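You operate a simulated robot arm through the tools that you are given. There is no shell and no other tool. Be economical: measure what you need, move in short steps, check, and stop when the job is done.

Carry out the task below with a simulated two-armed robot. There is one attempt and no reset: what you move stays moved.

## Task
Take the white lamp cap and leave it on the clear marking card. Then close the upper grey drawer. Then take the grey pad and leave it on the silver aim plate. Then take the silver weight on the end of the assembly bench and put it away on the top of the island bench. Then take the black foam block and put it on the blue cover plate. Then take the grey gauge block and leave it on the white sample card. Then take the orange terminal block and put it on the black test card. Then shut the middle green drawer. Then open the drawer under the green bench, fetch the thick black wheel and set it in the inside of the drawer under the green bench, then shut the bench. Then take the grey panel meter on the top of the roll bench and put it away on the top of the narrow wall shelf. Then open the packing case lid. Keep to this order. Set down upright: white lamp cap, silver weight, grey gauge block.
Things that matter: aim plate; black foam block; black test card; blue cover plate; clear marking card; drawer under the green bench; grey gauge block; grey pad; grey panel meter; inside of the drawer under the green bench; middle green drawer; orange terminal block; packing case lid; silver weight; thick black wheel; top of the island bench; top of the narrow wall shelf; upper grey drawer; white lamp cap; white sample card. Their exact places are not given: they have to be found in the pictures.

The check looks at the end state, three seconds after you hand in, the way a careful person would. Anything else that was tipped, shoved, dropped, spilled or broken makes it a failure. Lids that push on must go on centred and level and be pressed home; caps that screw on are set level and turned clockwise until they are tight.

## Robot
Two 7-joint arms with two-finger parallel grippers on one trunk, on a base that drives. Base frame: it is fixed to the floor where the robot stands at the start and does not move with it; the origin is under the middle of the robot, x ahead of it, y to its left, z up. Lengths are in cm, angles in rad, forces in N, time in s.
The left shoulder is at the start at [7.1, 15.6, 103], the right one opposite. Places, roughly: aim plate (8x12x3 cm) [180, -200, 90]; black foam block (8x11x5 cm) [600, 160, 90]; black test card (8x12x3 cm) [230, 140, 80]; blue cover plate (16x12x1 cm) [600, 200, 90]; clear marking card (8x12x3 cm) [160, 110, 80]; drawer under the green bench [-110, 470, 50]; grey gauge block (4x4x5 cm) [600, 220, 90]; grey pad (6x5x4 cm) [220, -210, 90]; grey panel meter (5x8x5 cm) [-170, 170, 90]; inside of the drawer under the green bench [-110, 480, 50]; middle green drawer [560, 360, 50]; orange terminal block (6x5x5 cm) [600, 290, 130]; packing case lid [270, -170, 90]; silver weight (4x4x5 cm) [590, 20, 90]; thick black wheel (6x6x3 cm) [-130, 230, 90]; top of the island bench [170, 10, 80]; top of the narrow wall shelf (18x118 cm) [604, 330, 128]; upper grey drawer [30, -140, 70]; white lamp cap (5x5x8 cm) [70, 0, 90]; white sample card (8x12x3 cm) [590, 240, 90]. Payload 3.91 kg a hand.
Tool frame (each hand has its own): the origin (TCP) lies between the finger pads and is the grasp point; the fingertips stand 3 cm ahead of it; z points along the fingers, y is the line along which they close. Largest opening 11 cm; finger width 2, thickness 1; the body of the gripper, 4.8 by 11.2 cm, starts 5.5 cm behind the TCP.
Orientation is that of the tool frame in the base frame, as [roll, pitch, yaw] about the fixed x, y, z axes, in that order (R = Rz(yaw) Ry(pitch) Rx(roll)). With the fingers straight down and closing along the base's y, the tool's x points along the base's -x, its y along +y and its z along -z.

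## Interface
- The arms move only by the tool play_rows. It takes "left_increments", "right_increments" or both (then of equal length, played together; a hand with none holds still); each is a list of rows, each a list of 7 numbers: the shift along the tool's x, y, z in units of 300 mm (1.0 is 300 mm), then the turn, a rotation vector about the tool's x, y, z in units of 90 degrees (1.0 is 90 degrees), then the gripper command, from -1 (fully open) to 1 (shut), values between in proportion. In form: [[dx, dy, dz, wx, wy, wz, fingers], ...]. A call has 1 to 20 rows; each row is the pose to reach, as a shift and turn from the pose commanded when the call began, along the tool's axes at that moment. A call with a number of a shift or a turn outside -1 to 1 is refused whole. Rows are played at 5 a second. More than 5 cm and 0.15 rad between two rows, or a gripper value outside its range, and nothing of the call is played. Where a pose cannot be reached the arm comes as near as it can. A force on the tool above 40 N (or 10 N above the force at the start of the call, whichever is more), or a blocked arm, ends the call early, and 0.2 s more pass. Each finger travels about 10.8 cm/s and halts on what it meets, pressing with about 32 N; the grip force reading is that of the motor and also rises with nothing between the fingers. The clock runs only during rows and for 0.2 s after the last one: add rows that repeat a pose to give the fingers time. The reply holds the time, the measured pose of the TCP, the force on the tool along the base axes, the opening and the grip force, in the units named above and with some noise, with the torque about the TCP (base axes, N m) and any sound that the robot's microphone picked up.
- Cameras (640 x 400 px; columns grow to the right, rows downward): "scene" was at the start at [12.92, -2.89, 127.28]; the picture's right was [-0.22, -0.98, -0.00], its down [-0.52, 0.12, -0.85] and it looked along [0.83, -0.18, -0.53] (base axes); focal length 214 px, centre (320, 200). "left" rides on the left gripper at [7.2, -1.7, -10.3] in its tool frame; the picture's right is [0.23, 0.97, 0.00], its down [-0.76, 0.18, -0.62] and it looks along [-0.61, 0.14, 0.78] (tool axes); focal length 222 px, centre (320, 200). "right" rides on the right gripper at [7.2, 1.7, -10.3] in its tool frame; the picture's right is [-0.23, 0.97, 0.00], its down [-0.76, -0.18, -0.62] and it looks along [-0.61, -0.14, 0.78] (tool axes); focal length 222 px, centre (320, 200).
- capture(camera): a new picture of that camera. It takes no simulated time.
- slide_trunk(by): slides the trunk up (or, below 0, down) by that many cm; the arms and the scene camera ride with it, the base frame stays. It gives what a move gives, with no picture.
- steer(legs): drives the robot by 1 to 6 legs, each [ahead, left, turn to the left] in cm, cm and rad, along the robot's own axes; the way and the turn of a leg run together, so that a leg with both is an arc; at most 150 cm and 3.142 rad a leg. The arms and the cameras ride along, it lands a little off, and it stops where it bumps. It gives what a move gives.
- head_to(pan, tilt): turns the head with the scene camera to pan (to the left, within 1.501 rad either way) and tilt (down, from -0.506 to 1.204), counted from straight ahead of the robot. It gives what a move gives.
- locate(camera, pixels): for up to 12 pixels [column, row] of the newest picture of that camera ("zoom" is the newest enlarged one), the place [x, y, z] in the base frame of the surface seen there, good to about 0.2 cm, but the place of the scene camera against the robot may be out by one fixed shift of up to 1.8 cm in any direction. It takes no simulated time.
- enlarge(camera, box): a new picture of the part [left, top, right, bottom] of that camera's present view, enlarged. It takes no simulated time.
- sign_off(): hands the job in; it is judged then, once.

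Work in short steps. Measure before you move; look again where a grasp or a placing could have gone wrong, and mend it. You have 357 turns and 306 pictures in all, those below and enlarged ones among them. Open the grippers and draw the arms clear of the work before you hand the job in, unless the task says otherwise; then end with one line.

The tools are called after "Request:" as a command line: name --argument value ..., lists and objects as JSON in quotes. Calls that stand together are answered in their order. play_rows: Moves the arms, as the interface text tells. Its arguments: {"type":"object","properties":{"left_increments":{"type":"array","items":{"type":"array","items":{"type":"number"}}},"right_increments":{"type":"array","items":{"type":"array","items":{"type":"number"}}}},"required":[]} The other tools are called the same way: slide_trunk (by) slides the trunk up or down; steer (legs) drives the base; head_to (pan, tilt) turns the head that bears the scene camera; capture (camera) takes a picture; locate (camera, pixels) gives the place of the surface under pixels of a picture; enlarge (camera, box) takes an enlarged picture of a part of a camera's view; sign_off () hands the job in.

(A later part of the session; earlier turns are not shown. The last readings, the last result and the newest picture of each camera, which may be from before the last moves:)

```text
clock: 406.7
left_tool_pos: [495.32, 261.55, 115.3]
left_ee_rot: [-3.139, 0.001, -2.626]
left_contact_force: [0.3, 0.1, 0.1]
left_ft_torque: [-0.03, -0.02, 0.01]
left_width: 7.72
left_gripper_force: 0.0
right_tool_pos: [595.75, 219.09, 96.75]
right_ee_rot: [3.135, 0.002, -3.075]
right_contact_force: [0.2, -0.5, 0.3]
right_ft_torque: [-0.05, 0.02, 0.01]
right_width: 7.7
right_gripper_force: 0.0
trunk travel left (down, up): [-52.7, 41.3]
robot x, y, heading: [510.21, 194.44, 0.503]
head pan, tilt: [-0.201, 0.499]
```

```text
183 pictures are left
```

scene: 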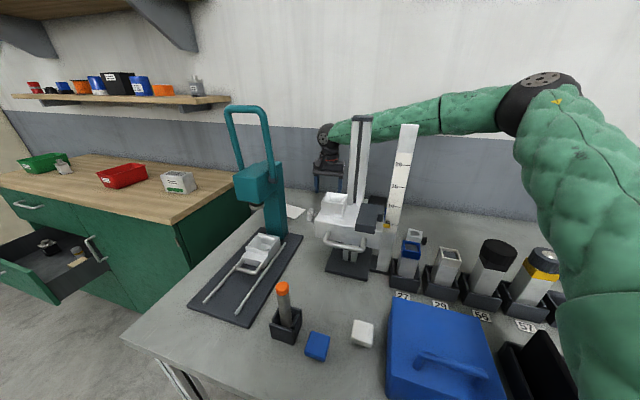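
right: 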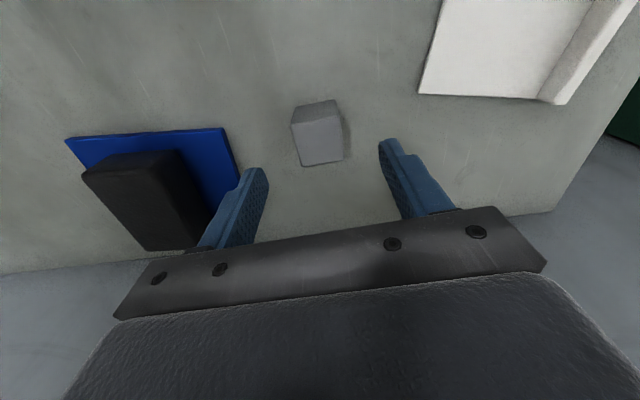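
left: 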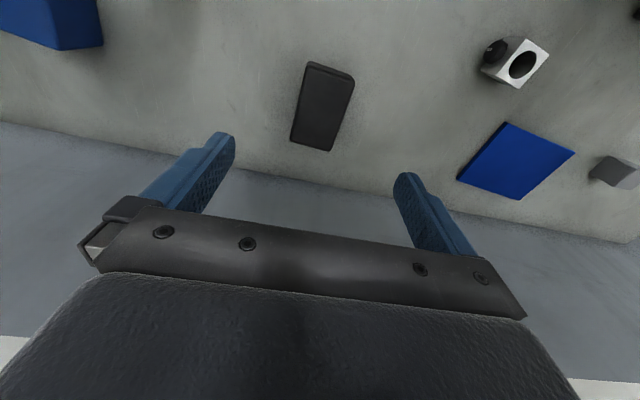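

Well aligned. I lower to z 88.5 and grip.

Request:
slide_trunk --by -8.1

Request:
play_rows --right_increments '[[0, 0, 0, 0, 0, 0, 0], [0, 0, 0, 0, 0, 0, 0.4], [0, 0, 0, 0, 0, 0, 1], [0, 0, 0, 0, 0, 0, 1], [0, 0, 0, 0, 0, 0, 1]]'

Request:
slide_trunk --by 12

Request:
capture --camera "right"

```text
clock: 407.9
left_tool_pos: [495.51, 261.52, 107.15]
left_ee_rot: [-3.139, -0.001, -2.629]
left_contact_force: [-0.6, -0.1, 0.7]
left_ft_torque: [0.01, 0.0, 0.02]
left_width: 7.72
left_gripper_force: 0.0
right_tool_pos: [595.73, 219.13, 88.73]
right_ee_rot: [3.135, 0.001, -3.077]
right_contact_force: [0.5, -0.2, -0.6]
right_ft_torque: [-0.01, 0.04, 0.01]
right_width: 7.7
right_gripper_force: 0.1
trunk travel left (down, up): [-44.6, 49.4]
robot x, y, heading: [510.35, 195.03, 0.5]
head pan, tilt: [-0.201, 0.499]
```

```text
clock: 409.1
left_tool_pos: [495.45, 261.32, 107.22]
left_ee_rot: [3.141, 0.0, -2.627]
left_contact_force: [0.3, -0.2, 0.0]
left_ft_torque: [0.0, -0.02, 0.02]
left_width: 7.72
left_gripper_force: 0.1
right_tool_pos: [595.9, 219.19, 88.64]
right_ee_rot: [3.134, 0.002, -3.076]
right_contact_force: [0.2, -1.0, 2.1]
right_ft_torque: [-0.05, -0.02, -0.02]
right_width: 3.95
right_gripper_force: 32.5
trunk travel left (down, up): [-44.6, 49.4]
robot x, y, heading: [510.02, 194.47, 0.506]
head pan, tilt: [-0.201, 0.499]
```

```text
clock: 410.6
left_tool_pos: [495.38, 261.5, 119.23]
left_ee_rot: [-3.14, 0.0, -2.627]
left_contact_force: [0.1, 0.1, 0.4]
left_ft_torque: [-0.01, 0.02, 0.0]
left_width: 7.72
left_gripper_force: 0.0
right_tool_pos: [595.86, 219.25, 100.55]
right_ee_rot: [3.136, 0.0, -3.074]
right_contact_force: [0.4, -0.5, -1.5]
right_ft_torque: [-0.01, 0.01, 0.0]
right_width: 3.95
right_gripper_force: 31.7
trunk travel left (down, up): [-56.6, 37.4]
robot x, y, heading: [510.32, 194.63, 0.501]
head pan, tilt: [-0.201, 0.499]
```

```text
182 pictures are left
```

right: 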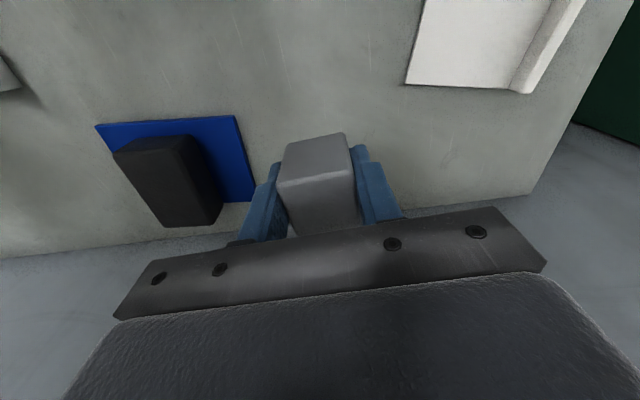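

Lifted. I translate the robot 4 cm ahead and 15.4 cm left so the block comes over the card.

Request:
steer --legs '[[4.0, 15.4, 0]]'

Request:
capture --camera "right"

Request:
capture --camera "scene"

```text
clock: 412.0
left_tool_pos: [491.62, 277.1, 119.13]
left_ee_rot: [-3.137, 0.0, -2.627]
left_contact_force: [0.5, -0.2, 0.5]
left_ft_torque: [-0.03, -0.02, 0.0]
left_width: 7.68
left_gripper_force: 0.0
right_tool_pos: [591.83, 234.76, 100.71]
right_ee_rot: [3.136, 0.003, -3.075]
right_contact_force: [-0.5, 0.0, -1.1]
right_ft_torque: [-0.02, -0.02, 0.0]
right_width: 3.94
right_gripper_force: 31.7
trunk travel left (down, up): [-56.6, 37.4]
robot x, y, heading: [506.25, 209.77, 0.504]
head pan, tilt: [-0.201, 0.499]
```

```text
181 pictures are left
```

right: 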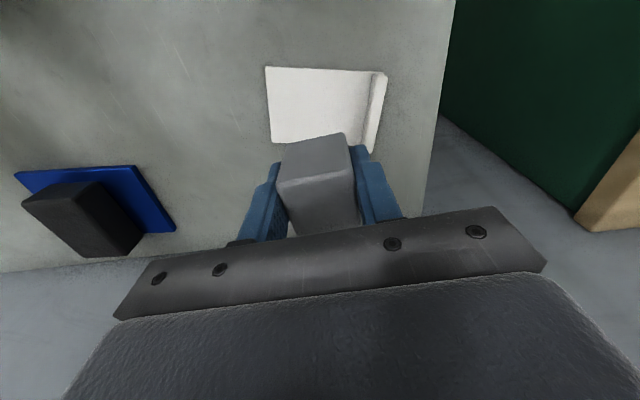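

```text
180 pictures are left
```

scene: 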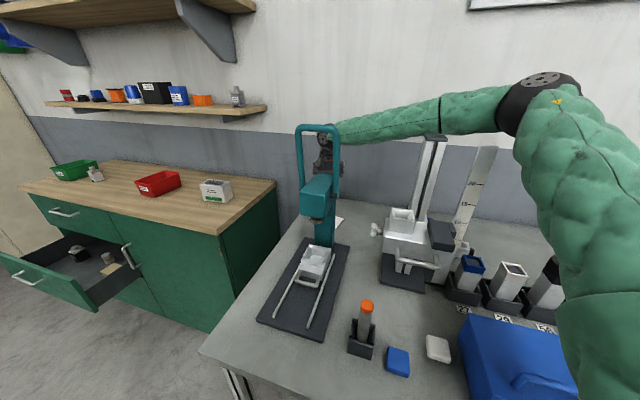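

Before lowering I check the forearm against the column top at (432,140).

Request:
locate --camera "scene" --pixels '[[432, 138], [430, 125], [400, 125], [470, 125], [485, 150], [360, 130], [320, 128], [318, 180], [345, 220]]'

```text
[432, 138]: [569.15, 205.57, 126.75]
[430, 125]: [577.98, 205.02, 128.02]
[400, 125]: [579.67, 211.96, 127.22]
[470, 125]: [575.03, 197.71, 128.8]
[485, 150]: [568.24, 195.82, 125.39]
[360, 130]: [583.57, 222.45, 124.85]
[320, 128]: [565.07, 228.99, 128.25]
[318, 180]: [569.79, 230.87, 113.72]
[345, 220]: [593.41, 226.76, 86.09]
```

Gap about 4–5 cm; lowering is vertical so it stays clear. I lower 10.5 cm by trunk.

Request:
slide_trunk --by -10.6

Request:
capture --camera "right"

```text
clock: 413.4
left_tool_pos: [491.78, 276.57, 108.7]
left_ee_rot: [3.139, -0.003, -2.628]
left_contact_force: [-0.3, 0.3, 0.7]
left_ft_torque: [0.0, 0.02, 0.01]
left_width: 7.7
left_gripper_force: 0.1
right_tool_pos: [592.03, 234.28, 89.55]
right_ee_rot: [3.132, -0.003, -3.074]
right_contact_force: [0.6, -0.9, -1.3]
right_ft_torque: [0.02, 0.02, 0.02]
right_width: 3.95
right_gripper_force: 31.7
trunk travel left (down, up): [-46.0, 48.0]
robot x, y, heading: [506.0, 210.29, 0.505]
head pan, tilt: [-0.201, 0.499]
```

```text
179 pictures are left
```

right: 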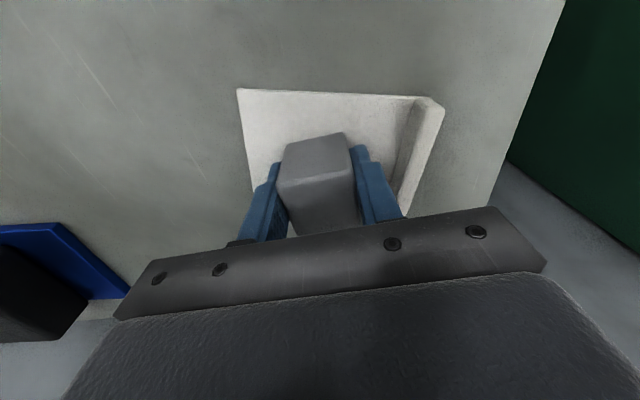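

Left and right heights changed unevenly (10.4 vs 11.2): something may be touching the left arm. I look left before continuing.

Request:
head_to --pan 0.75 --tilt 0.9

Request:
capture --camera "scene"

Request:
capture --camera "left"

```text
clock: 414.6
left_tool_pos: [491.8, 276.58, 108.82]
left_ee_rot: [3.138, -0.003, -2.627]
left_contact_force: [0.7, -0.2, -0.1]
left_ft_torque: [-0.03, -0.01, 0.01]
left_width: 7.72
left_gripper_force: 0.0
right_tool_pos: [592.07, 234.29, 89.75]
right_ee_rot: [3.132, -0.001, -3.077]
right_contact_force: [0.6, 0.5, -0.6]
right_ft_torque: [0.0, 0.01, 0.01]
right_width: 3.94
right_gripper_force: 32.4
trunk travel left (down, up): [-46.0, 48.0]
robot x, y, heading: [505.91, 209.82, 0.505]
head pan, tilt: [0.75, 0.901]
```

```text
178 pictures are left
```

scene: 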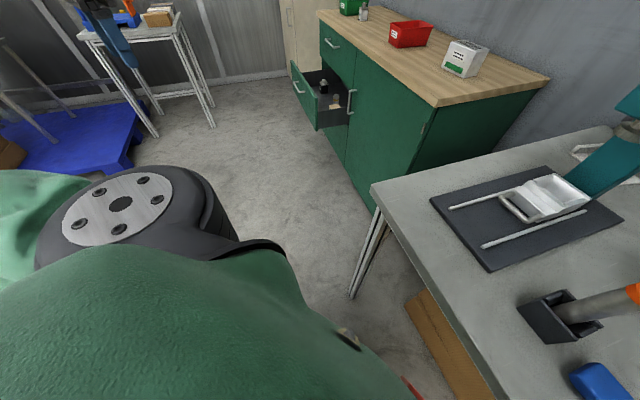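

```text
177 pictures are left
```

left: 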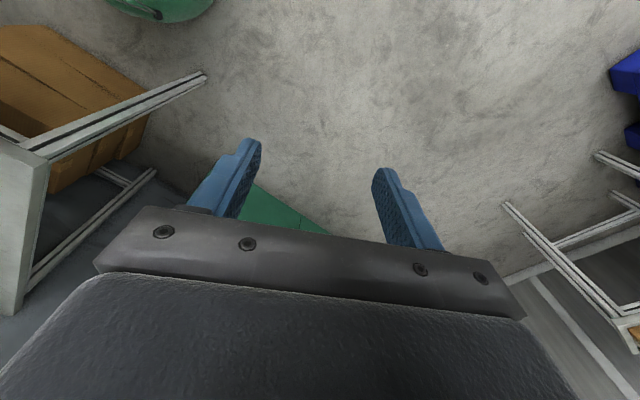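

Left arm is free. I look at the right arm's surroundings.

Request:
head_to --pan -0.45 --tilt 0.75

Request:
capture --camera "scene"

```text
clock: 416.0
left_tool_pos: [491.76, 276.51, 108.89]
left_ee_rot: [3.139, -0.002, -2.627]
left_contact_force: [1.1, 0.6, 0.0]
left_ft_torque: [0.03, -0.01, -0.04]
left_width: 7.71
left_gripper_force: 0.0
right_tool_pos: [592.17, 234.32, 89.76]
right_ee_rot: [3.134, -0.003, -3.076]
right_contact_force: [-0.2, 0.7, -0.9]
right_ft_torque: [0.01, -0.03, 0.0]
right_width: 3.96
right_gripper_force: 32.2
trunk travel left (down, up): [-46.0, 48.0]
robot x, y, heading: [506.14, 210.33, 0.504]
head pan, tilt: [-0.45, 0.75]
```

```text
176 pictures are left
```

scene: 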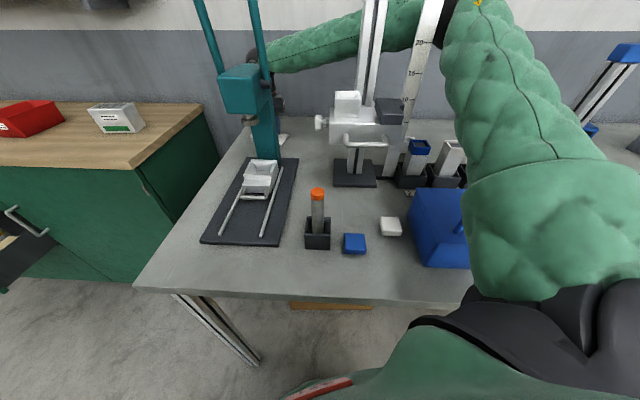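

The right elbow seems close to the ruler at (425,60). I check elbow and ruler locations.

Request:
locate --camera "scene" --pixels '[[412, 100], [405, 140], [420, 50], [430, 20], [445, 40], [450, 70], [460, 100], [375, 50], [470, 20], [360, 150]]'

```text
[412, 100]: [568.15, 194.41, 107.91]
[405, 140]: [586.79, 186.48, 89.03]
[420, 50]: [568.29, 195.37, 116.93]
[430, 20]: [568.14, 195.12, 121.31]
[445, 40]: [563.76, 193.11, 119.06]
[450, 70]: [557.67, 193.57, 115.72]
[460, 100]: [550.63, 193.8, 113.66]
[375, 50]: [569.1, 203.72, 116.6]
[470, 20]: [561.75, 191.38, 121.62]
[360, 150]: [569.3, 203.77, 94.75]
```

The elbow touches the ruler's right edge. I drive 1.7 cm to −y (away), then reach the hand back by arm.

Request:
steer --legs '[[-0.8, -1.5, 0]]'

Request:
play_rows --right_increments '[[0, 0.015, -0.01, 0, 0, 0, 1], [0, 0.03, -0.01, 0, 0, 0, 1], [0, 0.04, -0.01, 0, 0, 0, 1]]'

Request:
capture --camera "scene"

Request:
locate --camera "scene" --pixels '[[412, 100], [420, 50], [430, 20], [445, 40], [450, 70], [375, 50]]'

```text
clock: 416.8
left_tool_pos: [491.34, 275.13, 108.75]
left_ee_rot: [-3.14, 0.003, -2.626]
left_contact_force: [-0.6, -0.1, 0.1]
left_ft_torque: [0.03, -0.01, -0.02]
left_width: 7.71
left_gripper_force: 0.1
right_tool_pos: [591.84, 232.84, 90.09]
right_ee_rot: [3.135, 0.001, -3.074]
right_contact_force: [0.1, -0.3, -0.2]
right_ft_torque: [0.03, 0.01, 0.01]
right_width: 3.97
right_gripper_force: 31.4
trunk travel left (down, up): [-46.0, 48.0]
robot x, y, heading: [506.4, 208.42, 0.509]
head pan, tilt: [-0.45, 0.75]
```

```text
clock: 417.6
left_tool_pos: [491.48, 275.19, 108.6]
left_ee_rot: [-3.14, -0.002, -2.625]
left_contact_force: [-0.3, 0.0, -0.1]
left_ft_torque: [-0.01, -0.03, 0.0]
left_width: 7.68
left_gripper_force: 0.0
right_tool_pos: [591.76, 234.13, 90.35]
right_ee_rot: [3.136, 0.002, -3.077]
right_contact_force: [0.0, 0.6, -0.8]
right_ft_torque: [0.0, 0.01, -0.01]
right_width: 3.95
right_gripper_force: 32.2
trunk travel left (down, up): [-46.0, 48.0]
robot x, y, heading: [506.14, 207.96, 0.506]
head pan, tilt: [-0.45, 0.75]
```

```text
175 pictures are left
```

scene: 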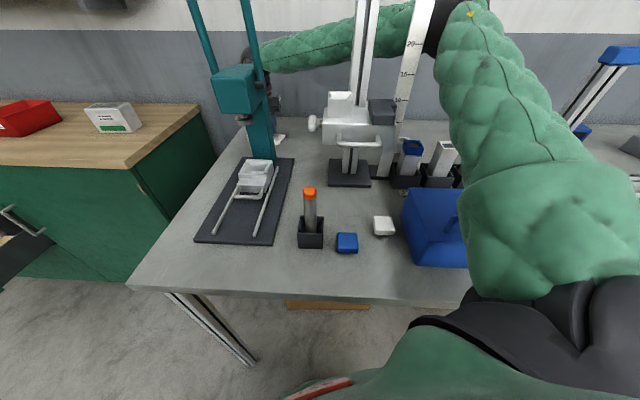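

```text
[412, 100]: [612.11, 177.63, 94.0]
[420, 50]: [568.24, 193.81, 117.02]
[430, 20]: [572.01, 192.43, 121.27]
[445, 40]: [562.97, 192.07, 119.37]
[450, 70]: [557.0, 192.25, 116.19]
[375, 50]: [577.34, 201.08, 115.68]
```

Contact released. Now I lower the last centimetre by arm.

Request:
play_rows --right_increments '[[0, 0, 0.015, 0, 0, 0, 1], [0, 0, 0.028, 0, 0, 0, 1], [0, 0, 0.036, 0, 0, 0, 1], [0, 0, 0.044, 0, 0, 0, 1]]'

```text
clock: 418.6
left_tool_pos: [491.44, 275.25, 108.65]
left_ee_rot: [-3.139, -0.001, -2.627]
left_contact_force: [0.7, 0.2, -0.8]
left_ft_torque: [0.0, 0.02, 0.02]
left_width: 7.75
left_gripper_force: 0.0
right_tool_pos: [591.7, 234.17, 89.15]
right_ee_rot: [3.134, 0.001, -3.075]
right_contact_force: [0.2, -1.1, 5.6]
right_ft_torque: [-0.14, -0.01, 0.0]
right_width: 3.95
right_gripper_force: 32.0
trunk travel left (down, up): [-46.0, 48.0]
robot x, y, heading: [506.7, 208.57, 0.503]
head pan, tilt: [-0.45, 0.75]
```

Contact. I open just to 6 cm and rise with the trunk.

Request:
play_rows --right_increments '[[0, 0, 0, 0, 0, 0, 0.3], [0, 0, 0, 0, 0, 0, -0.1], [0, 0, 0, 0, 0, 0, -0.1], [0, 0, 0, 0, 0, 0, -0.1]]'

Request:
slide_trunk --by 38

Request:
capture --camera "right"

Request:
capture --camera "scene"

```text
clock: 419.6
left_tool_pos: [491.55, 275.26, 108.54]
left_ee_rot: [-3.139, 0.001, -2.626]
left_contact_force: [-0.1, -0.3, 0.0]
left_ft_torque: [-0.01, -0.02, 0.02]
left_width: 7.72
left_gripper_force: 0.1
right_tool_pos: [591.81, 234.12, 89.07]
right_ee_rot: [3.135, 0.0, -3.075]
right_contact_force: [0.9, -0.3, -0.9]
right_ft_torque: [0.05, -0.02, -0.02]
right_width: 6.08
right_gripper_force: 0.0
trunk travel left (down, up): [-46.0, 48.0]
robot x, y, heading: [506.53, 208.46, 0.505]
head pan, tilt: [-0.45, 0.75]
```

```text
clock: 423.3
left_tool_pos: [491.47, 275.25, 146.53]
left_ee_rot: [-3.139, 0.001, -2.627]
left_contact_force: [-0.4, -0.2, -0.1]
left_ft_torque: [0.0, -0.05, -0.01]
left_width: 7.7
left_gripper_force: 0.0
right_tool_pos: [591.76, 234.24, 127.0]
right_ee_rot: [3.136, 0.003, -3.076]
right_contact_force: [0.0, 0.3, 0.0]
right_ft_torque: [0.01, -0.01, -0.02]
right_width: 6.05
right_gripper_force: 0.1
trunk travel left (down, up): [-84.0, 10.0]
robot x, y, heading: [506.31, 208.57, 0.506]
head pan, tilt: [-0.45, 0.75]
```

```text
174 pictures are left
```

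right: 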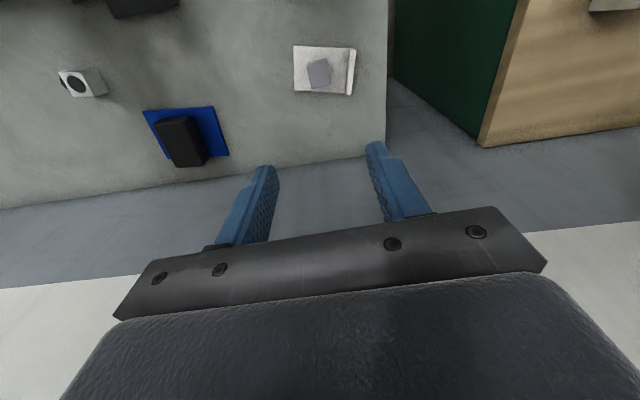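

```text
173 pictures are left
```

scene: 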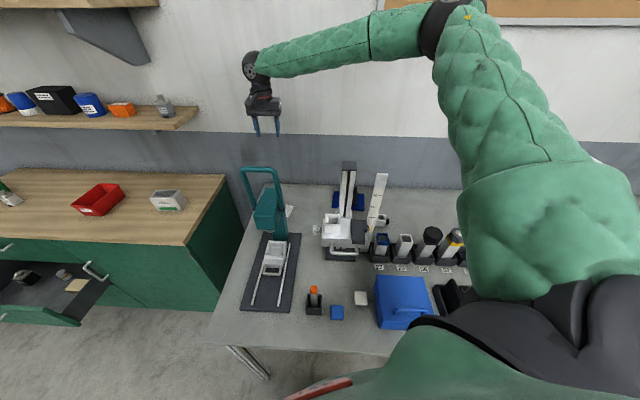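

The gauge block stands on the card. Next the orange terminal block on the wall shelf at (121,108). I enlarge and locate there.

Request:
head_to --pan 0.35 --tilt 0.25

Request:
enlarge --camera "scene" --box '[100, 60, 440, 260]'

Request:
capture --camera "scene"

```text
clock: 424.4
left_tool_pos: [491.55, 275.14, 146.57]
left_ee_rot: [-3.14, -0.001, -2.628]
left_contact_force: [-0.1, -0.5, 0.6]
left_ft_torque: [0.04, 0.0, -0.01]
left_width: 7.71
left_gripper_force: 0.0
right_tool_pos: [591.75, 234.13, 126.91]
right_ee_rot: [3.136, 0.001, -3.076]
right_contact_force: [0.3, -0.5, -0.7]
right_ft_torque: [0.01, 0.0, 0.01]
right_width: 6.04
right_gripper_force: 0.1
trunk travel left (down, up): [-84.0, 10.0]
robot x, y, heading: [506.18, 208.15, 0.504]
head pan, tilt: [0.351, 0.25]
```

```text
1.88 times, centred on (270, 160) of scene
```

zoom: 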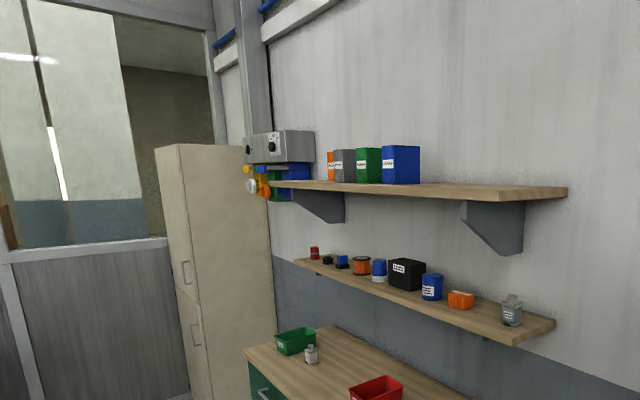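

```text
171 pictures are left
```

scene: 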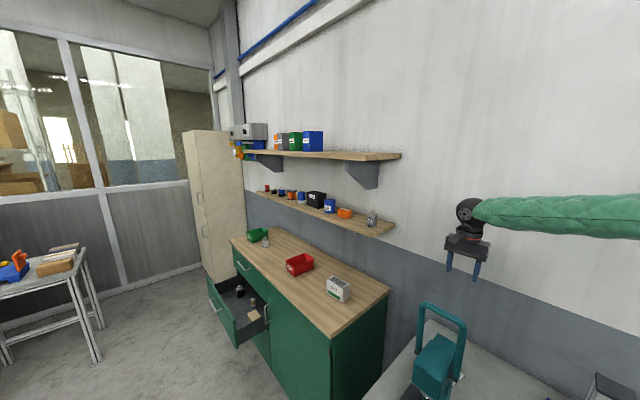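

Request:
locate --camera "zoom" --pixels '[[458, 295], [458, 305], [430, 290], [510, 312], [545, 335], [548, 325], [560, 192], [480, 187], [500, 240], [405, 270], [410, 385], [350, 380]]'

Request:
locate --camera "scene" --pixels '[[345, 213], [400, 155], [370, 180], [260, 190], [330, 335], [235, 245], [222, 310], [235, 345], [270, 320], [385, 290], [330, 320]]'

```text
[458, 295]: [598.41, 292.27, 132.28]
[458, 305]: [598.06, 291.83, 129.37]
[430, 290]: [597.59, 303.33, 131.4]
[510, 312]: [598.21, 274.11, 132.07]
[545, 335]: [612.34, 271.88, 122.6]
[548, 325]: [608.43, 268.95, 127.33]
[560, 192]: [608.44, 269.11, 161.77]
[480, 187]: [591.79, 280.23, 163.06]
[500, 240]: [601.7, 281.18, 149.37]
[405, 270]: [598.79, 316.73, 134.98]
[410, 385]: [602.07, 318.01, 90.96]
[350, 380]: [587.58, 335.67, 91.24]
```

```text
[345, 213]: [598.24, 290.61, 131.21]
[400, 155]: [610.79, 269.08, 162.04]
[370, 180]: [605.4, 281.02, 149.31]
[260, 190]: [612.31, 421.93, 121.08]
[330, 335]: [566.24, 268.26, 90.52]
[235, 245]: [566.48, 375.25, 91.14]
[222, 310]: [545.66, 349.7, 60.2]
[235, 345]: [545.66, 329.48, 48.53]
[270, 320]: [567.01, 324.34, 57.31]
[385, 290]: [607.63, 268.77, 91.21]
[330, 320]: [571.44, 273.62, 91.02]
```

Orange block: x≈598–603, y 289–294.5, z 127–132 on the shelf (bracket at y 281, upper shelf z 158). I'll take it with the left hand pitched 45°. First raise everything and back away from the bench.

Request:
slide_trunk --by 9.8

Request:
play_rows --right_increments '[[0, 0, -0.12, 0, 0, 0, 0], [0, 0, -0.24, 0, 0, 0, 0], [0, 0, -0.24, 0, 0, 0, 0]]'

Request:
steer --legs '[[-31, 17, 0], [0, 0, -0.505]]'

Request:
head_to --pan 0.3 --tilt 0.5

Request:
capture --camera "scene"

```text
clock: 425.7
left_tool_pos: [491.52, 275.25, 156.4]
left_ee_rot: [-3.139, 0.001, -2.626]
left_contact_force: [-0.9, 0.3, 1.0]
left_ft_torque: [-0.02, -0.02, 0.02]
left_width: 7.68
left_gripper_force: 0.1
right_tool_pos: [591.85, 234.25, 136.7]
right_ee_rot: [3.135, 0.002, -3.074]
right_contact_force: [0.3, 0.5, -0.1]
right_ft_torque: [-0.04, 0.01, -0.02]
right_width: 6.04
right_gripper_force: 0.1
trunk travel left (down, up): [-93.8, 0.2]
robot x, y, heading: [506.18, 208.88, 0.507]
head pan, tilt: [0.351, 0.25]
```

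```text
clock: 426.5
left_tool_pos: [491.56, 275.23, 156.45]
left_ee_rot: [-3.142, 0.002, -2.627]
left_contact_force: [0.3, -0.1, 1.2]
left_ft_torque: [-0.01, 0.02, 0.02]
left_width: 7.72
left_gripper_force: 0.0
right_tool_pos: [591.81, 234.1, 143.96]
right_ee_rot: [3.136, 0.001, -3.075]
right_contact_force: [0.4, -0.4, 0.4]
right_ft_torque: [-0.02, 0.01, 0.04]
right_width: 5.52
right_gripper_force: 0.2
trunk travel left (down, up): [-93.8, 0.2]
robot x, y, heading: [506.32, 208.43, 0.505]
head pan, tilt: [0.351, 0.25]
```

```text
clock: 430.2
left_tool_pos: [490.41, 273.86, 156.31]
left_ee_rot: [-3.139, 0.0, -3.136]
left_contact_force: [0.1, -0.1, 0.3]
left_ft_torque: [-0.01, -0.01, 0.0]
left_width: 7.7
left_gripper_force: 0.0
right_tool_pos: [558.0, 189.17, 144.04]
right_ee_rot: [3.134, 0.003, 2.7]
right_contact_force: [0.4, -0.2, 0.5]
right_ft_torque: [-0.03, 0.04, -0.03]
right_width: 5.51
right_gripper_force: 0.0
trunk travel left (down, up): [-93.8, 0.2]
robot x, y, heading: [470.81, 208.19, -0.004]
head pan, tilt: [0.351, 0.25]
```

```text
clock: 431.0
left_tool_pos: [490.46, 273.69, 156.44]
left_ee_rot: [-3.14, 0.0, -3.133]
left_contact_force: [0.1, -0.1, -0.8]
left_ft_torque: [0.02, -0.01, -0.01]
left_width: 7.7
left_gripper_force: 0.1
right_tool_pos: [557.93, 188.94, 144.05]
right_ee_rot: [3.135, 0.001, 2.7]
right_contact_force: [-0.2, 0.3, -0.4]
right_ft_torque: [0.0, 0.01, -0.01]
right_width: 5.52
right_gripper_force: 0.0
trunk travel left (down, up): [-93.8, 0.2]
robot x, y, heading: [470.91, 208.39, -0.003]
head pan, tilt: [0.3, 0.499]
```

```text
170 pictures are left
```

scene: 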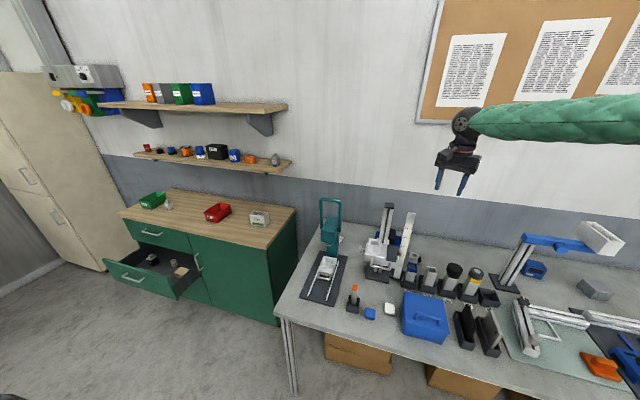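

I pull the right hand in and bring the left hand to the front, then pitch it 45°.

Request:
play_rows --left_increments '[[-0.1, -0.09, 0, 0, 0, 0, -1], [-0.2, -0.18, 0, 0, 0, 0, -1], [-0.3, -0.27, 0, 0, 0, 0, -1], [-0.4, -0.36, 0, 0, 0, 0, -1], [-0.5, -0.45, 0, 0, 0, 0, -1], [-0.6, -0.54, 0, 0, 0, 0, -1], [-0.7, -0.6, 0, 0, 0, 0, -1]]' --right_increments '[[0.1, -0.1, 0, 0, 0, 0, 0], [0.2, -0.2, 0, 0, 0, 0, 0], [0.3, -0.3, 0, 0, 0, 0, 0], [0.4, -0.4, 0, 0, 0, 0, 0], [0.5, -0.5, 0, 0, 0, 0, 0], [0.6, -0.6, 0, 0, 0, 0, 0], [0.61, -0.66, 0, 0, 0, 0, 0]]'

Request:
play_rows --left_increments '[[-0.1, -0.09, 0, 0, 0, 0, -1], [-0.2, -0.18, 0, 0, 0, 0, -1], [-0.3, -0.27, 0, 0, 0, 0, -1], [-0.4, -0.36, 0, 0, -0.08, 0, -1], [-0.5, -0.45, 0, 0, -0.16, 0, -1], [-0.6, -0.5, 0, 0, -0.24, 0, -1], [-0.65, -0.5, 0, 0, -0.32, 0, -1], [-0.65, -0.5, 0, 0, -0.4, 0, -1], [-0.65, -0.5, 0, 0, -0.5, 0, -1], [-0.65, -0.5, 0, 0, -0.5, 0, -1]]'

Request:
capture --camera "left"

```text
clock: 432.6
left_tool_pos: [511.89, 256.05, 156.34]
left_ee_rot: [-3.139, -0.003, -3.131]
left_contact_force: [0.0, 0.0, -0.4]
left_ft_torque: [-0.03, 0.01, 0.01]
left_width: 10.99
left_gripper_force: 0.2
right_tool_pos: [533.37, 178.93, 143.66]
right_ee_rot: [3.137, 0.0, 2.704]
right_contact_force: [0.4, 0.0, -1.1]
right_ft_torque: [0.0, 0.02, 0.0]
right_width: 5.49
right_gripper_force: 0.0
trunk travel left (down, up): [-93.8, 0.2]
robot x, y, heading: [470.95, 208.24, -0.002]
head pan, tilt: [0.3, 0.499]
```

```text
refused: row 9 steps farther than a row can; nothing moved
```

```text
169 pictures are left
```

left: 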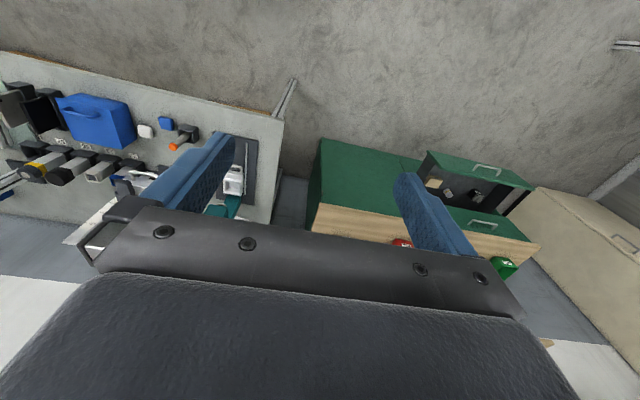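

Request:
play_rows --left_increments '[[-0.1, -0.09, 0, 0, 0, 0, -1], [-0.2, -0.18, 0, 0, 0, 0, -1], [-0.3, -0.27, 0, 0, -0.06, 0, -1], [-0.4, -0.36, 0, 0, -0.14, 0, -1], [-0.5, -0.45, 0, 0, -0.22, 0, -1], [-0.6, -0.5, 0, 0, -0.3, 0, -1], [-0.65, -0.5, 0, 0, -0.38, 0, -1], [-0.65, -0.5, 0, 0, -0.45, 0, -1], [-0.65, -0.5, 0, 0, -0.5, 0, -1], [-0.65, -0.5, 0, 0, -0.5, 0, -1]]'

Request:
capture --camera "scene"

```text
clock: 434.8
left_tool_pos: [531.49, 241.14, 156.4]
left_ee_rot: [-3.136, 0.784, -3.131]
left_contact_force: [-0.1, -0.2, 0.4]
left_ft_torque: [-0.07, 0.03, -0.03]
left_width: 10.99
left_gripper_force: 0.0
right_tool_pos: [533.36, 178.92, 143.67]
right_ee_rot: [3.136, 0.0, 2.699]
right_contact_force: [0.5, 0.1, -0.3]
right_ft_torque: [0.0, 0.02, -0.03]
right_width: 5.49
right_gripper_force: 0.0
trunk travel left (down, up): [-93.8, 0.2]
robot x, y, heading: [470.89, 208.14, -0.002]
head pan, tilt: [0.3, 0.499]
```

```text
168 pictures are left
```

scene: 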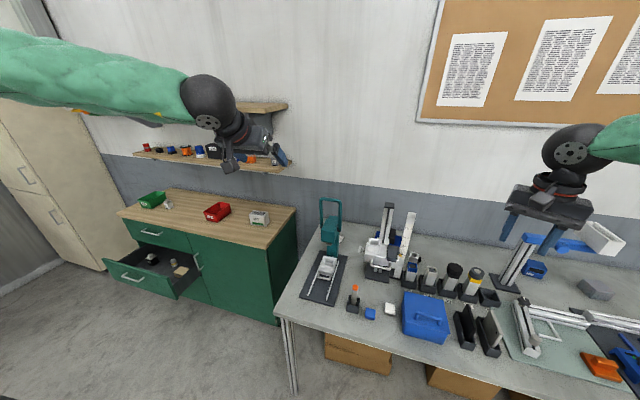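

Hand is pitched. I drive left 55 and ahead 34, keeping the trunk high, and then look from the left camera.

Request:
steer --legs '[[0, 55, 0.002], [34, 0, 0]]'

Request:
capture --camera "left"

Request:
capture --camera "scene"

```text
clock: 439.8
left_tool_pos: [564.79, 296.9, 156.57]
left_ee_rot: [-3.139, 0.786, -3.126]
left_contact_force: [0.4, -0.1, -0.3]
left_ft_torque: [-0.03, 0.01, -0.01]
left_width: 11.02
left_gripper_force: 0.1
right_tool_pos: [566.95, 234.73, 143.98]
right_ee_rot: [3.134, 0.003, 2.707]
right_contact_force: [-0.4, -1.0, 0.0]
right_ft_torque: [0.0, -0.07, -0.04]
right_width: 5.48
right_gripper_force: 0.1
trunk travel left (down, up): [-93.8, 0.2]
robot x, y, heading: [504.8, 263.49, 0.008]
head pan, tilt: [0.3, 0.499]
```

```text
167 pictures are left
```

left: 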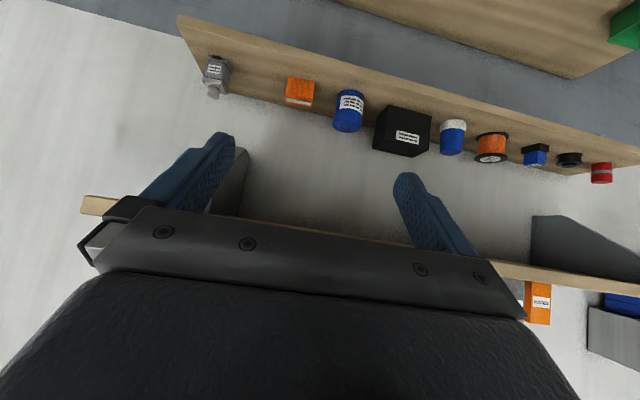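

```text
166 pictures are left
```

scene: 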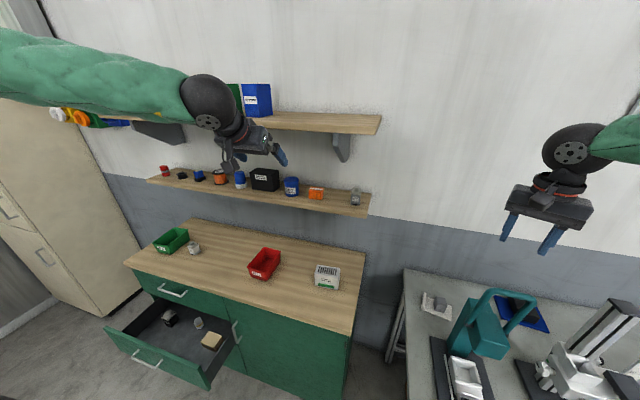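

Request:
locate --camera "left" --pixels '[[288, 80], [314, 84], [285, 100], [311, 106], [300, 90], [345, 105], [362, 100], [215, 75], [205, 70], [300, 70], [260, 105], [400, 235]]'

Request:
enlarge --camera "left" --box '[180, 30, 400, 150]'

```text
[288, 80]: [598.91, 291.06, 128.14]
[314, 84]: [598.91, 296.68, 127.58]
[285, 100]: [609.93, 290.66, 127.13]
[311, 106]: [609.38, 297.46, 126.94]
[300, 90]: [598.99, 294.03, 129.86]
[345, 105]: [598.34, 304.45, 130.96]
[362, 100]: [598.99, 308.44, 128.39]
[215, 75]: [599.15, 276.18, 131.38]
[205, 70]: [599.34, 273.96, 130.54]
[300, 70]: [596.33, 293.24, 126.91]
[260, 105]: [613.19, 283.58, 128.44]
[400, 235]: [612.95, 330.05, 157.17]
```

```text
2.91 times, centred on (290, 90) of left
```

zoom: 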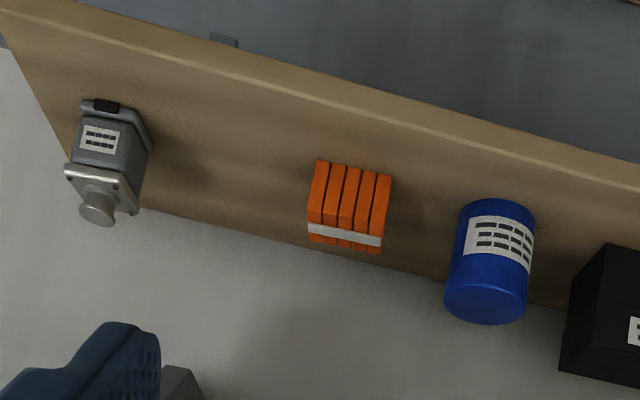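

Orange block: front x 599, y 291–296.8, top ~131.5, shelf top 126.9; blue can begins at y 303. I go to a standoff on the 45° approach line.

Request:
play_rows --left_increments '[[-0.03, -0.015, 0.125, 0, 0, 0, -1], [-0.06, -0.03, 0.25, 0, 0, 0, -1], [-0.09, -0.045, 0.375, 0, 0, 0, -1], [-0.12, -0.06, 0.5, 0, 0, 0, -0.8], [-0.15, -0.075, 0.625, 0, 0, 0, -0.8], [-0.18, -0.09, 0.75, 0, 0, 0, -0.8], [-0.21, -0.105, 0.875, 0, 0, 0, -0.8], [-0.239, -0.113, 0.97, 0, 0, 0, -0.8], [-0.239, -0.113, 0.97, 0, 0, 0, -0.8]]'

Request:
capture --camera "left"

Request:
capture --camera "scene"

```text
clock: 441.8
left_tool_pos: [590.87, 293.82, 140.92]
left_ee_rot: [-3.138, 0.785, -3.127]
left_contact_force: [1.0, 0.0, -0.6]
left_ft_torque: [0.02, 0.02, 0.03]
left_width: 9.91
left_gripper_force: 0.0
right_tool_pos: [567.22, 234.69, 144.0]
right_ee_rot: [3.137, 0.002, 2.708]
right_contact_force: [0.1, -0.1, 0.5]
right_ft_torque: [0.01, 0.01, 0.02]
right_width: 5.5
right_gripper_force: 0.0
trunk travel left (down, up): [-93.8, 0.2]
robot x, y, heading: [504.79, 263.26, 0.002]
head pan, tilt: [0.3, 0.499]
```

```text
164 pictures are left
```

left: 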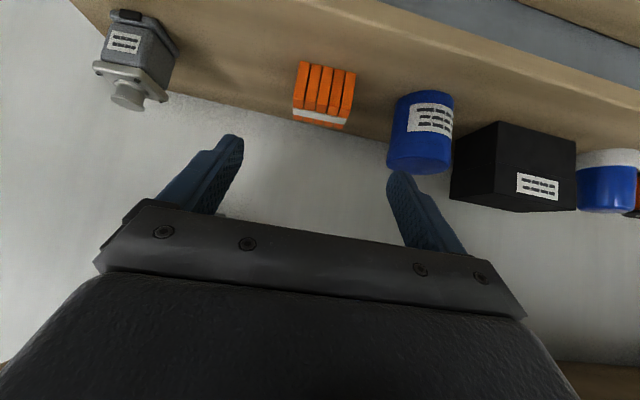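

```text
163 pictures are left
```

scene: 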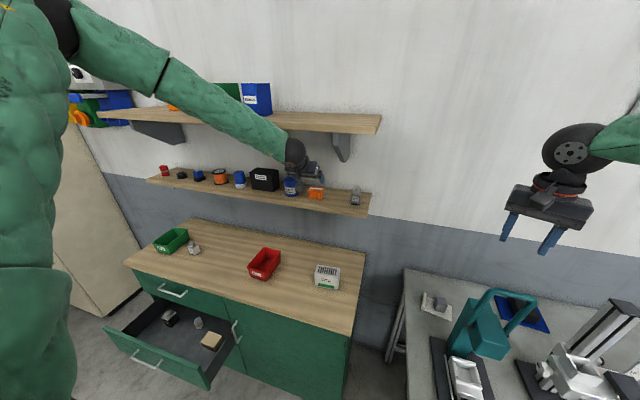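

The forearm passes in front of the upper shelf. I check clearance, and the block's exact place from here.

Request:
locate --camera "scene" --pixels '[[270, 132], [240, 115], [200, 95], [150, 65], [255, 115], [250, 95], [300, 150], [330, 125]]'

Request:
locate --camera "left" --pixels '[[299, 65], [353, 75], [292, 110], [346, 120], [325, 90], [400, 130], [450, 130], [395, 165], [330, 70]]'

```text
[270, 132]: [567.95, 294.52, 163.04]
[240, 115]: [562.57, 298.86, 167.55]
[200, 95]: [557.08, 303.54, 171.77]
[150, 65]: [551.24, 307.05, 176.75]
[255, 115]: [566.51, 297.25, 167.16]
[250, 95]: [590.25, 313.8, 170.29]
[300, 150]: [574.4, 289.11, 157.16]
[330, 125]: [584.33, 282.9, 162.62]
```

```text
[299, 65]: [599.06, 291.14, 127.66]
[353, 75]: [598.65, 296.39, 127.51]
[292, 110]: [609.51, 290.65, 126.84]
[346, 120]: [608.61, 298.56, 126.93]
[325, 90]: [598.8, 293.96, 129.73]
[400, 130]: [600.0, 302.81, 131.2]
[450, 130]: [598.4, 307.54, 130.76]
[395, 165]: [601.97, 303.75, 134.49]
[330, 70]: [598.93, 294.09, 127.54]
```

Clear by about 8 cm. I go in along the tool axis and close.

Request:
play_rows --left_increments '[[0, 0, 0.12, 0, 0, 0, -0.8], [0, 0, 0.24, 0, 0, 0, -0.8], [0, 0, 0.36, 0, 0, 0, -0.8], [0, 0, 0.45, 0, 0, 0, -0.8], [0, 0, 0.482, 0, 0, 0, -0.8], [0, 0, 0.482, 0, 0, 0, -0.8]]'

Request:
capture --camera "left"

```text
clock: 443.2
left_tool_pos: [601.01, 294.07, 130.83]
left_ee_rot: [-3.14, 0.787, -3.126]
left_contact_force: [-0.9, -0.1, 0.3]
left_ft_torque: [-0.02, -0.02, 0.02]
left_width: 9.93
left_gripper_force: 0.0
right_tool_pos: [567.19, 234.67, 143.83]
right_ee_rot: [3.136, 0.001, 2.707]
right_contact_force: [-0.4, -0.7, 0.5]
right_ft_torque: [0.0, 0.01, 0.01]
right_width: 5.52
right_gripper_force: 0.2
trunk travel left (down, up): [-93.8, 0.2]
robot x, y, heading: [505.04, 263.38, 0.003]
head pan, tilt: [0.3, 0.499]
```

```text
162 pictures are left
```

left: 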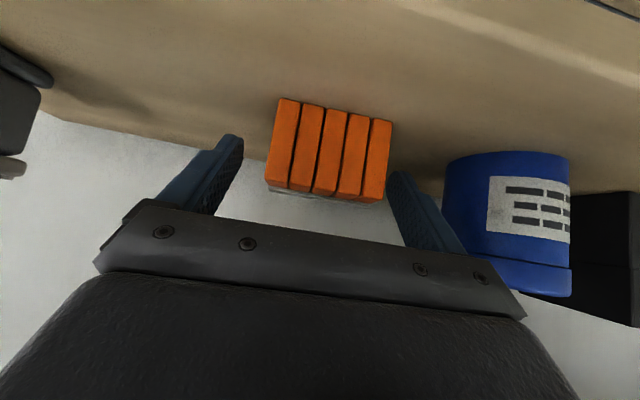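

Block lies between the fingers. I close and lift gently.

Request:
play_rows --left_increments '[[0, 0, 0, 0, 0, 0, -0.3], [0, 0, 0, 0, 0, 0, 0.1], [0, 0, 0, 0, 0, 0, 1], [0, 0, 0, 0, 0, 0, 1], [0, 0, 0, 0, 0, 0, 1]]'

Request:
capture --camera "left"

```text
clock: 444.4
left_tool_pos: [600.96, 293.9, 130.81]
left_ee_rot: [-3.139, 0.784, -3.126]
left_contact_force: [0.5, 0.3, 0.1]
left_ft_torque: [0.01, 0.03, -0.01]
left_width: 5.95
left_gripper_force: 31.5
right_tool_pos: [567.37, 234.74, 143.84]
right_ee_rot: [3.134, 0.002, 2.705]
right_contact_force: [0.5, -0.6, -0.4]
right_ft_torque: [0.0, -0.02, 0.02]
right_width: 5.51
right_gripper_force: 0.1
trunk travel left (down, up): [-93.8, 0.2]
robot x, y, heading: [504.93, 263.53, 0.004]
head pan, tilt: [0.3, 0.499]
```

```text
161 pictures are left
```

left: 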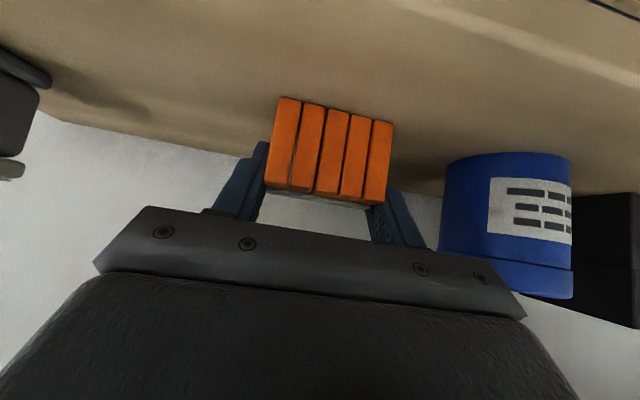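

Gripped (5.95). I retract along the approach line and back the robot off.

Request:
play_rows --left_increments '[[-0.02, 0, -0.06, 0, 0, 0, 1], [-0.02, 0, -0.2, 0, 0, 0, 1], [-0.02, 0, -0.35, 0, 0, 0, 1], [-0.02, 0, -0.5, 0, 0, 0, 1], [-0.02, 0, -0.5, 0, 0, 0, 1]]'

Request:
steer --legs '[[-34, 0, 0], [0, -60, 0]]'

Request:
play_rows --left_increments '[[0.1, 0, -0.1, 0, 0, 0, 1], [0.2, 0, -0.2, 0, 0, 0, 1], [0.3, 0, -0.3, 0, 0, 0, 1], [0.4, 0, -0.4, 0, 0, 0, 1]]'

Request:
capture --camera "left"

```text
clock: 445.6
left_tool_pos: [590.69, 293.82, 141.83]
left_ee_rot: [-3.14, 0.784, -3.126]
left_contact_force: [0.1, 0.0, -0.5]
left_ft_torque: [0.01, -0.02, 0.02]
left_width: 5.95
left_gripper_force: 31.9
right_tool_pos: [567.34, 234.71, 143.9]
right_ee_rot: [3.136, 0.002, 2.709]
right_contact_force: [-0.6, -0.4, -0.6]
right_ft_torque: [0.03, 0.0, -0.03]
right_width: 5.5
right_gripper_force: 0.1
trunk travel left (down, up): [-93.8, 0.2]
robot x, y, heading: [504.99, 263.57, 0.0]
head pan, tilt: [0.3, 0.499]
```

```text
clock: 450.8
left_tool_pos: [556.66, 234.25, 141.66]
left_ee_rot: [-3.139, 0.786, -3.126]
left_contact_force: [-1.1, 0.2, -1.2]
left_ft_torque: [-0.04, 0.0, 0.01]
left_width: 5.94
left_gripper_force: 32.2
right_tool_pos: [533.17, 175.05, 143.95]
right_ee_rot: [3.137, 0.002, 2.705]
right_contact_force: [0.0, -0.4, 0.1]
right_ft_torque: [-0.01, -0.03, -0.02]
right_width: 5.49
right_gripper_force: 0.0
trunk travel left (down, up): [-93.8, 0.2]
robot x, y, heading: [470.8, 203.92, 0.003]
head pan, tilt: [0.3, 0.499]
```

```text
clock: 451.8
left_tool_pos: [539.63, 233.96, 141.76]
left_ee_rot: [-3.14, 0.787, -3.127]
left_contact_force: [-0.2, 0.2, -1.0]
left_ft_torque: [0.0, 0.01, -0.02]
left_width: 5.97
left_gripper_force: 32.0
right_tool_pos: [532.97, 175.12, 144.02]
right_ee_rot: [3.134, 0.004, 2.707]
right_contact_force: [0.4, 0.1, 0.9]
right_ft_torque: [-0.01, 0.0, -0.01]
right_width: 5.52
right_gripper_force: 0.0
trunk travel left (down, up): [-93.8, 0.2]
robot x, y, heading: [470.64, 204.27, -0.001]
head pan, tilt: [0.3, 0.499]
```

```text
160 pictures are left
```

left: 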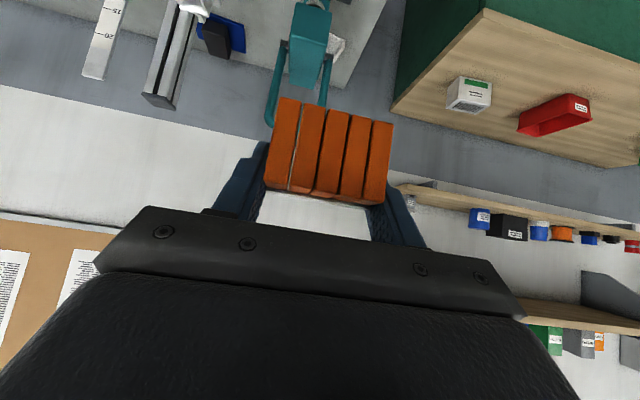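

Held well. I turn around to face −x and look along the aisle.

Request:
steer --legs '[[-15, 0, 0], [0, 0, 1.571], [0, 0, 1.571]]'

Request:
head_to --pan 0 --tilt 0.45

Request:
capture --camera "scene"

```text
clock: 460.9
left_tool_pos: [386.91, 174.03, 141.74]
left_ee_rot: [-3.14, 0.785, 0.011]
left_contact_force: [0.2, -0.8, -1.6]
left_ft_torque: [0.0, 0.01, -0.02]
left_width: 5.97
left_gripper_force: 32.7
right_tool_pos: [393.66, 232.94, 143.88]
right_ee_rot: [3.134, 0.001, -0.438]
right_contact_force: [0.7, 0.5, -0.4]
right_ft_torque: [-0.04, -0.01, 0.01]
right_width: 5.5
right_gripper_force: 0.1
trunk travel left (down, up): [-93.8, 0.2]
robot x, y, heading: [455.86, 203.78, -3.141]
head pan, tilt: [0.3, 0.499]
```

```text
clock: 461.6
left_tool_pos: [386.91, 173.98, 141.61]
left_ee_rot: [-3.141, 0.786, 0.013]
left_contact_force: [0.1, 0.4, -0.9]
left_ft_torque: [-0.01, 0.02, 0.01]
left_width: 5.95
left_gripper_force: 32.2
right_tool_pos: [393.55, 232.91, 143.97]
right_ee_rot: [3.137, 0.0, -0.439]
right_contact_force: [0.7, -0.6, -0.3]
right_ft_torque: [0.0, -0.03, -0.03]
right_width: 5.49
right_gripper_force: 0.1
trunk travel left (down, up): [-93.8, 0.2]
robot x, y, heading: [456.42, 204.21, -3.145]
head pan, tilt: [0.0, 0.45]
```

```text
159 pictures are left
```

scene: 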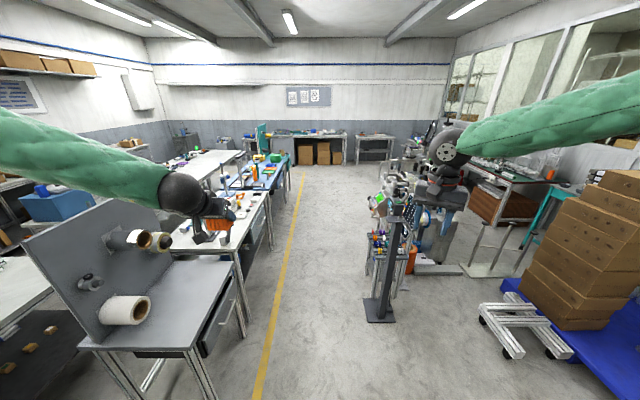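

I locate the stand at (380,310), the roll cart's edge, the yellow line, and the equipment.

Request:
locate --camera "scene" --pixels '[[367, 318], [393, 318], [366, 270], [240, 275], [215, 345], [290, 250], [300, 190], [270, 190], [235, 245], [365, 235], [330, 220], [405, 270]]'

```text
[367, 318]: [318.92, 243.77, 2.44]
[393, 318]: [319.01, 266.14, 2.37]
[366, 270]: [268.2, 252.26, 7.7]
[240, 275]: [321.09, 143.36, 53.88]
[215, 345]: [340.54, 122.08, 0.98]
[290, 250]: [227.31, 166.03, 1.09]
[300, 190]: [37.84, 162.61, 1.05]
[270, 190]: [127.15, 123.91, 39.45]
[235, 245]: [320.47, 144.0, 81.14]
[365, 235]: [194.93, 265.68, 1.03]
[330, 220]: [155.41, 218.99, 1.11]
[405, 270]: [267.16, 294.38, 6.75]
```

Corridor y 145–243 is clear. I drive along y≈200 to x≈203 and turn to face the table.

Request:
steer --legs '[[127, 4, 0], [127, 0, 0], [0, 0, 1.571]]'

Request:
head_to --pan 0.25 --tilt 0.85

Request:
capture --camera "scene"

Request:
capture --camera "left"

```text
clock: 477.9
left_tool_pos: [228.57, 135.29, 141.69]
left_ee_rot: [-3.139, 0.786, 1.55]
left_contact_force: [0.2, -0.2, 0.0]
left_ft_torque: [-0.03, 0.02, -0.02]
left_width: 5.93
left_gripper_force: 31.4
right_tool_pos: [169.91, 144.1, 143.79]
right_ee_rot: [3.133, 0.0, 1.1]
right_contact_force: [-0.4, 0.0, -0.5]
right_ft_torque: [0.01, -0.01, 0.02]
right_width: 5.5
right_gripper_force: 0.1
trunk travel left (down, up): [-93.8, 0.2]
robot x, y, heading: [200.85, 205.6, -1.605]
head pan, tilt: [0.0, 0.45]
```

```text
clock: 478.8
left_tool_pos: [228.57, 135.38, 141.73]
left_ee_rot: [-3.141, 0.786, 1.551]
left_contact_force: [0.6, 0.4, -1.3]
left_ft_torque: [0.01, 0.0, 0.0]
left_width: 5.97
left_gripper_force: 31.8
right_tool_pos: [169.94, 143.98, 143.86]
right_ee_rot: [3.136, 0.004, 1.099]
right_contact_force: [-0.4, 0.1, 0.0]
right_ft_torque: [-0.01, 0.01, -0.01]
right_width: 5.5
right_gripper_force: 0.0
trunk travel left (down, up): [-93.8, 0.2]
robot x, y, heading: [200.72, 205.3, -1.606]
head pan, tilt: [0.25, 0.85]
```

```text
158 pictures are left
```

scene: 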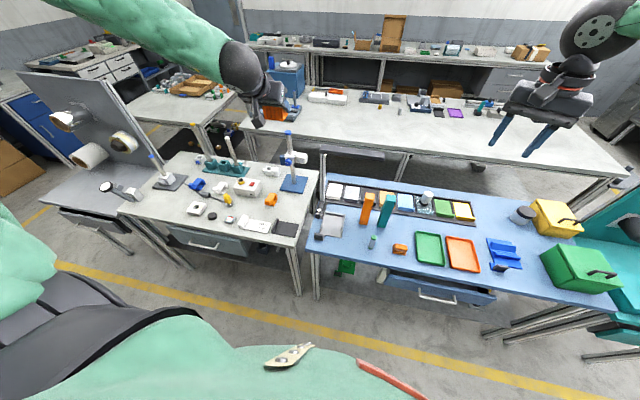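

```text
157 pictures are left
```

left: 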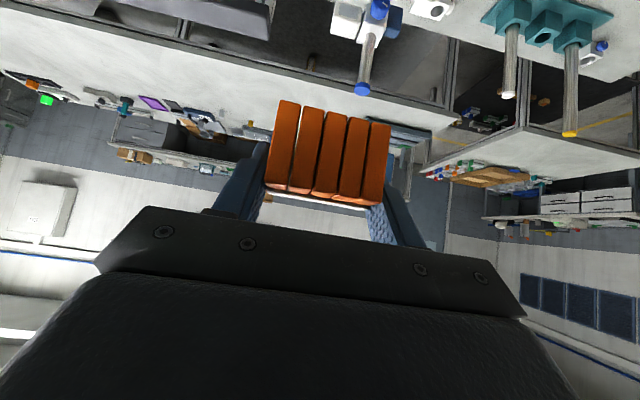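

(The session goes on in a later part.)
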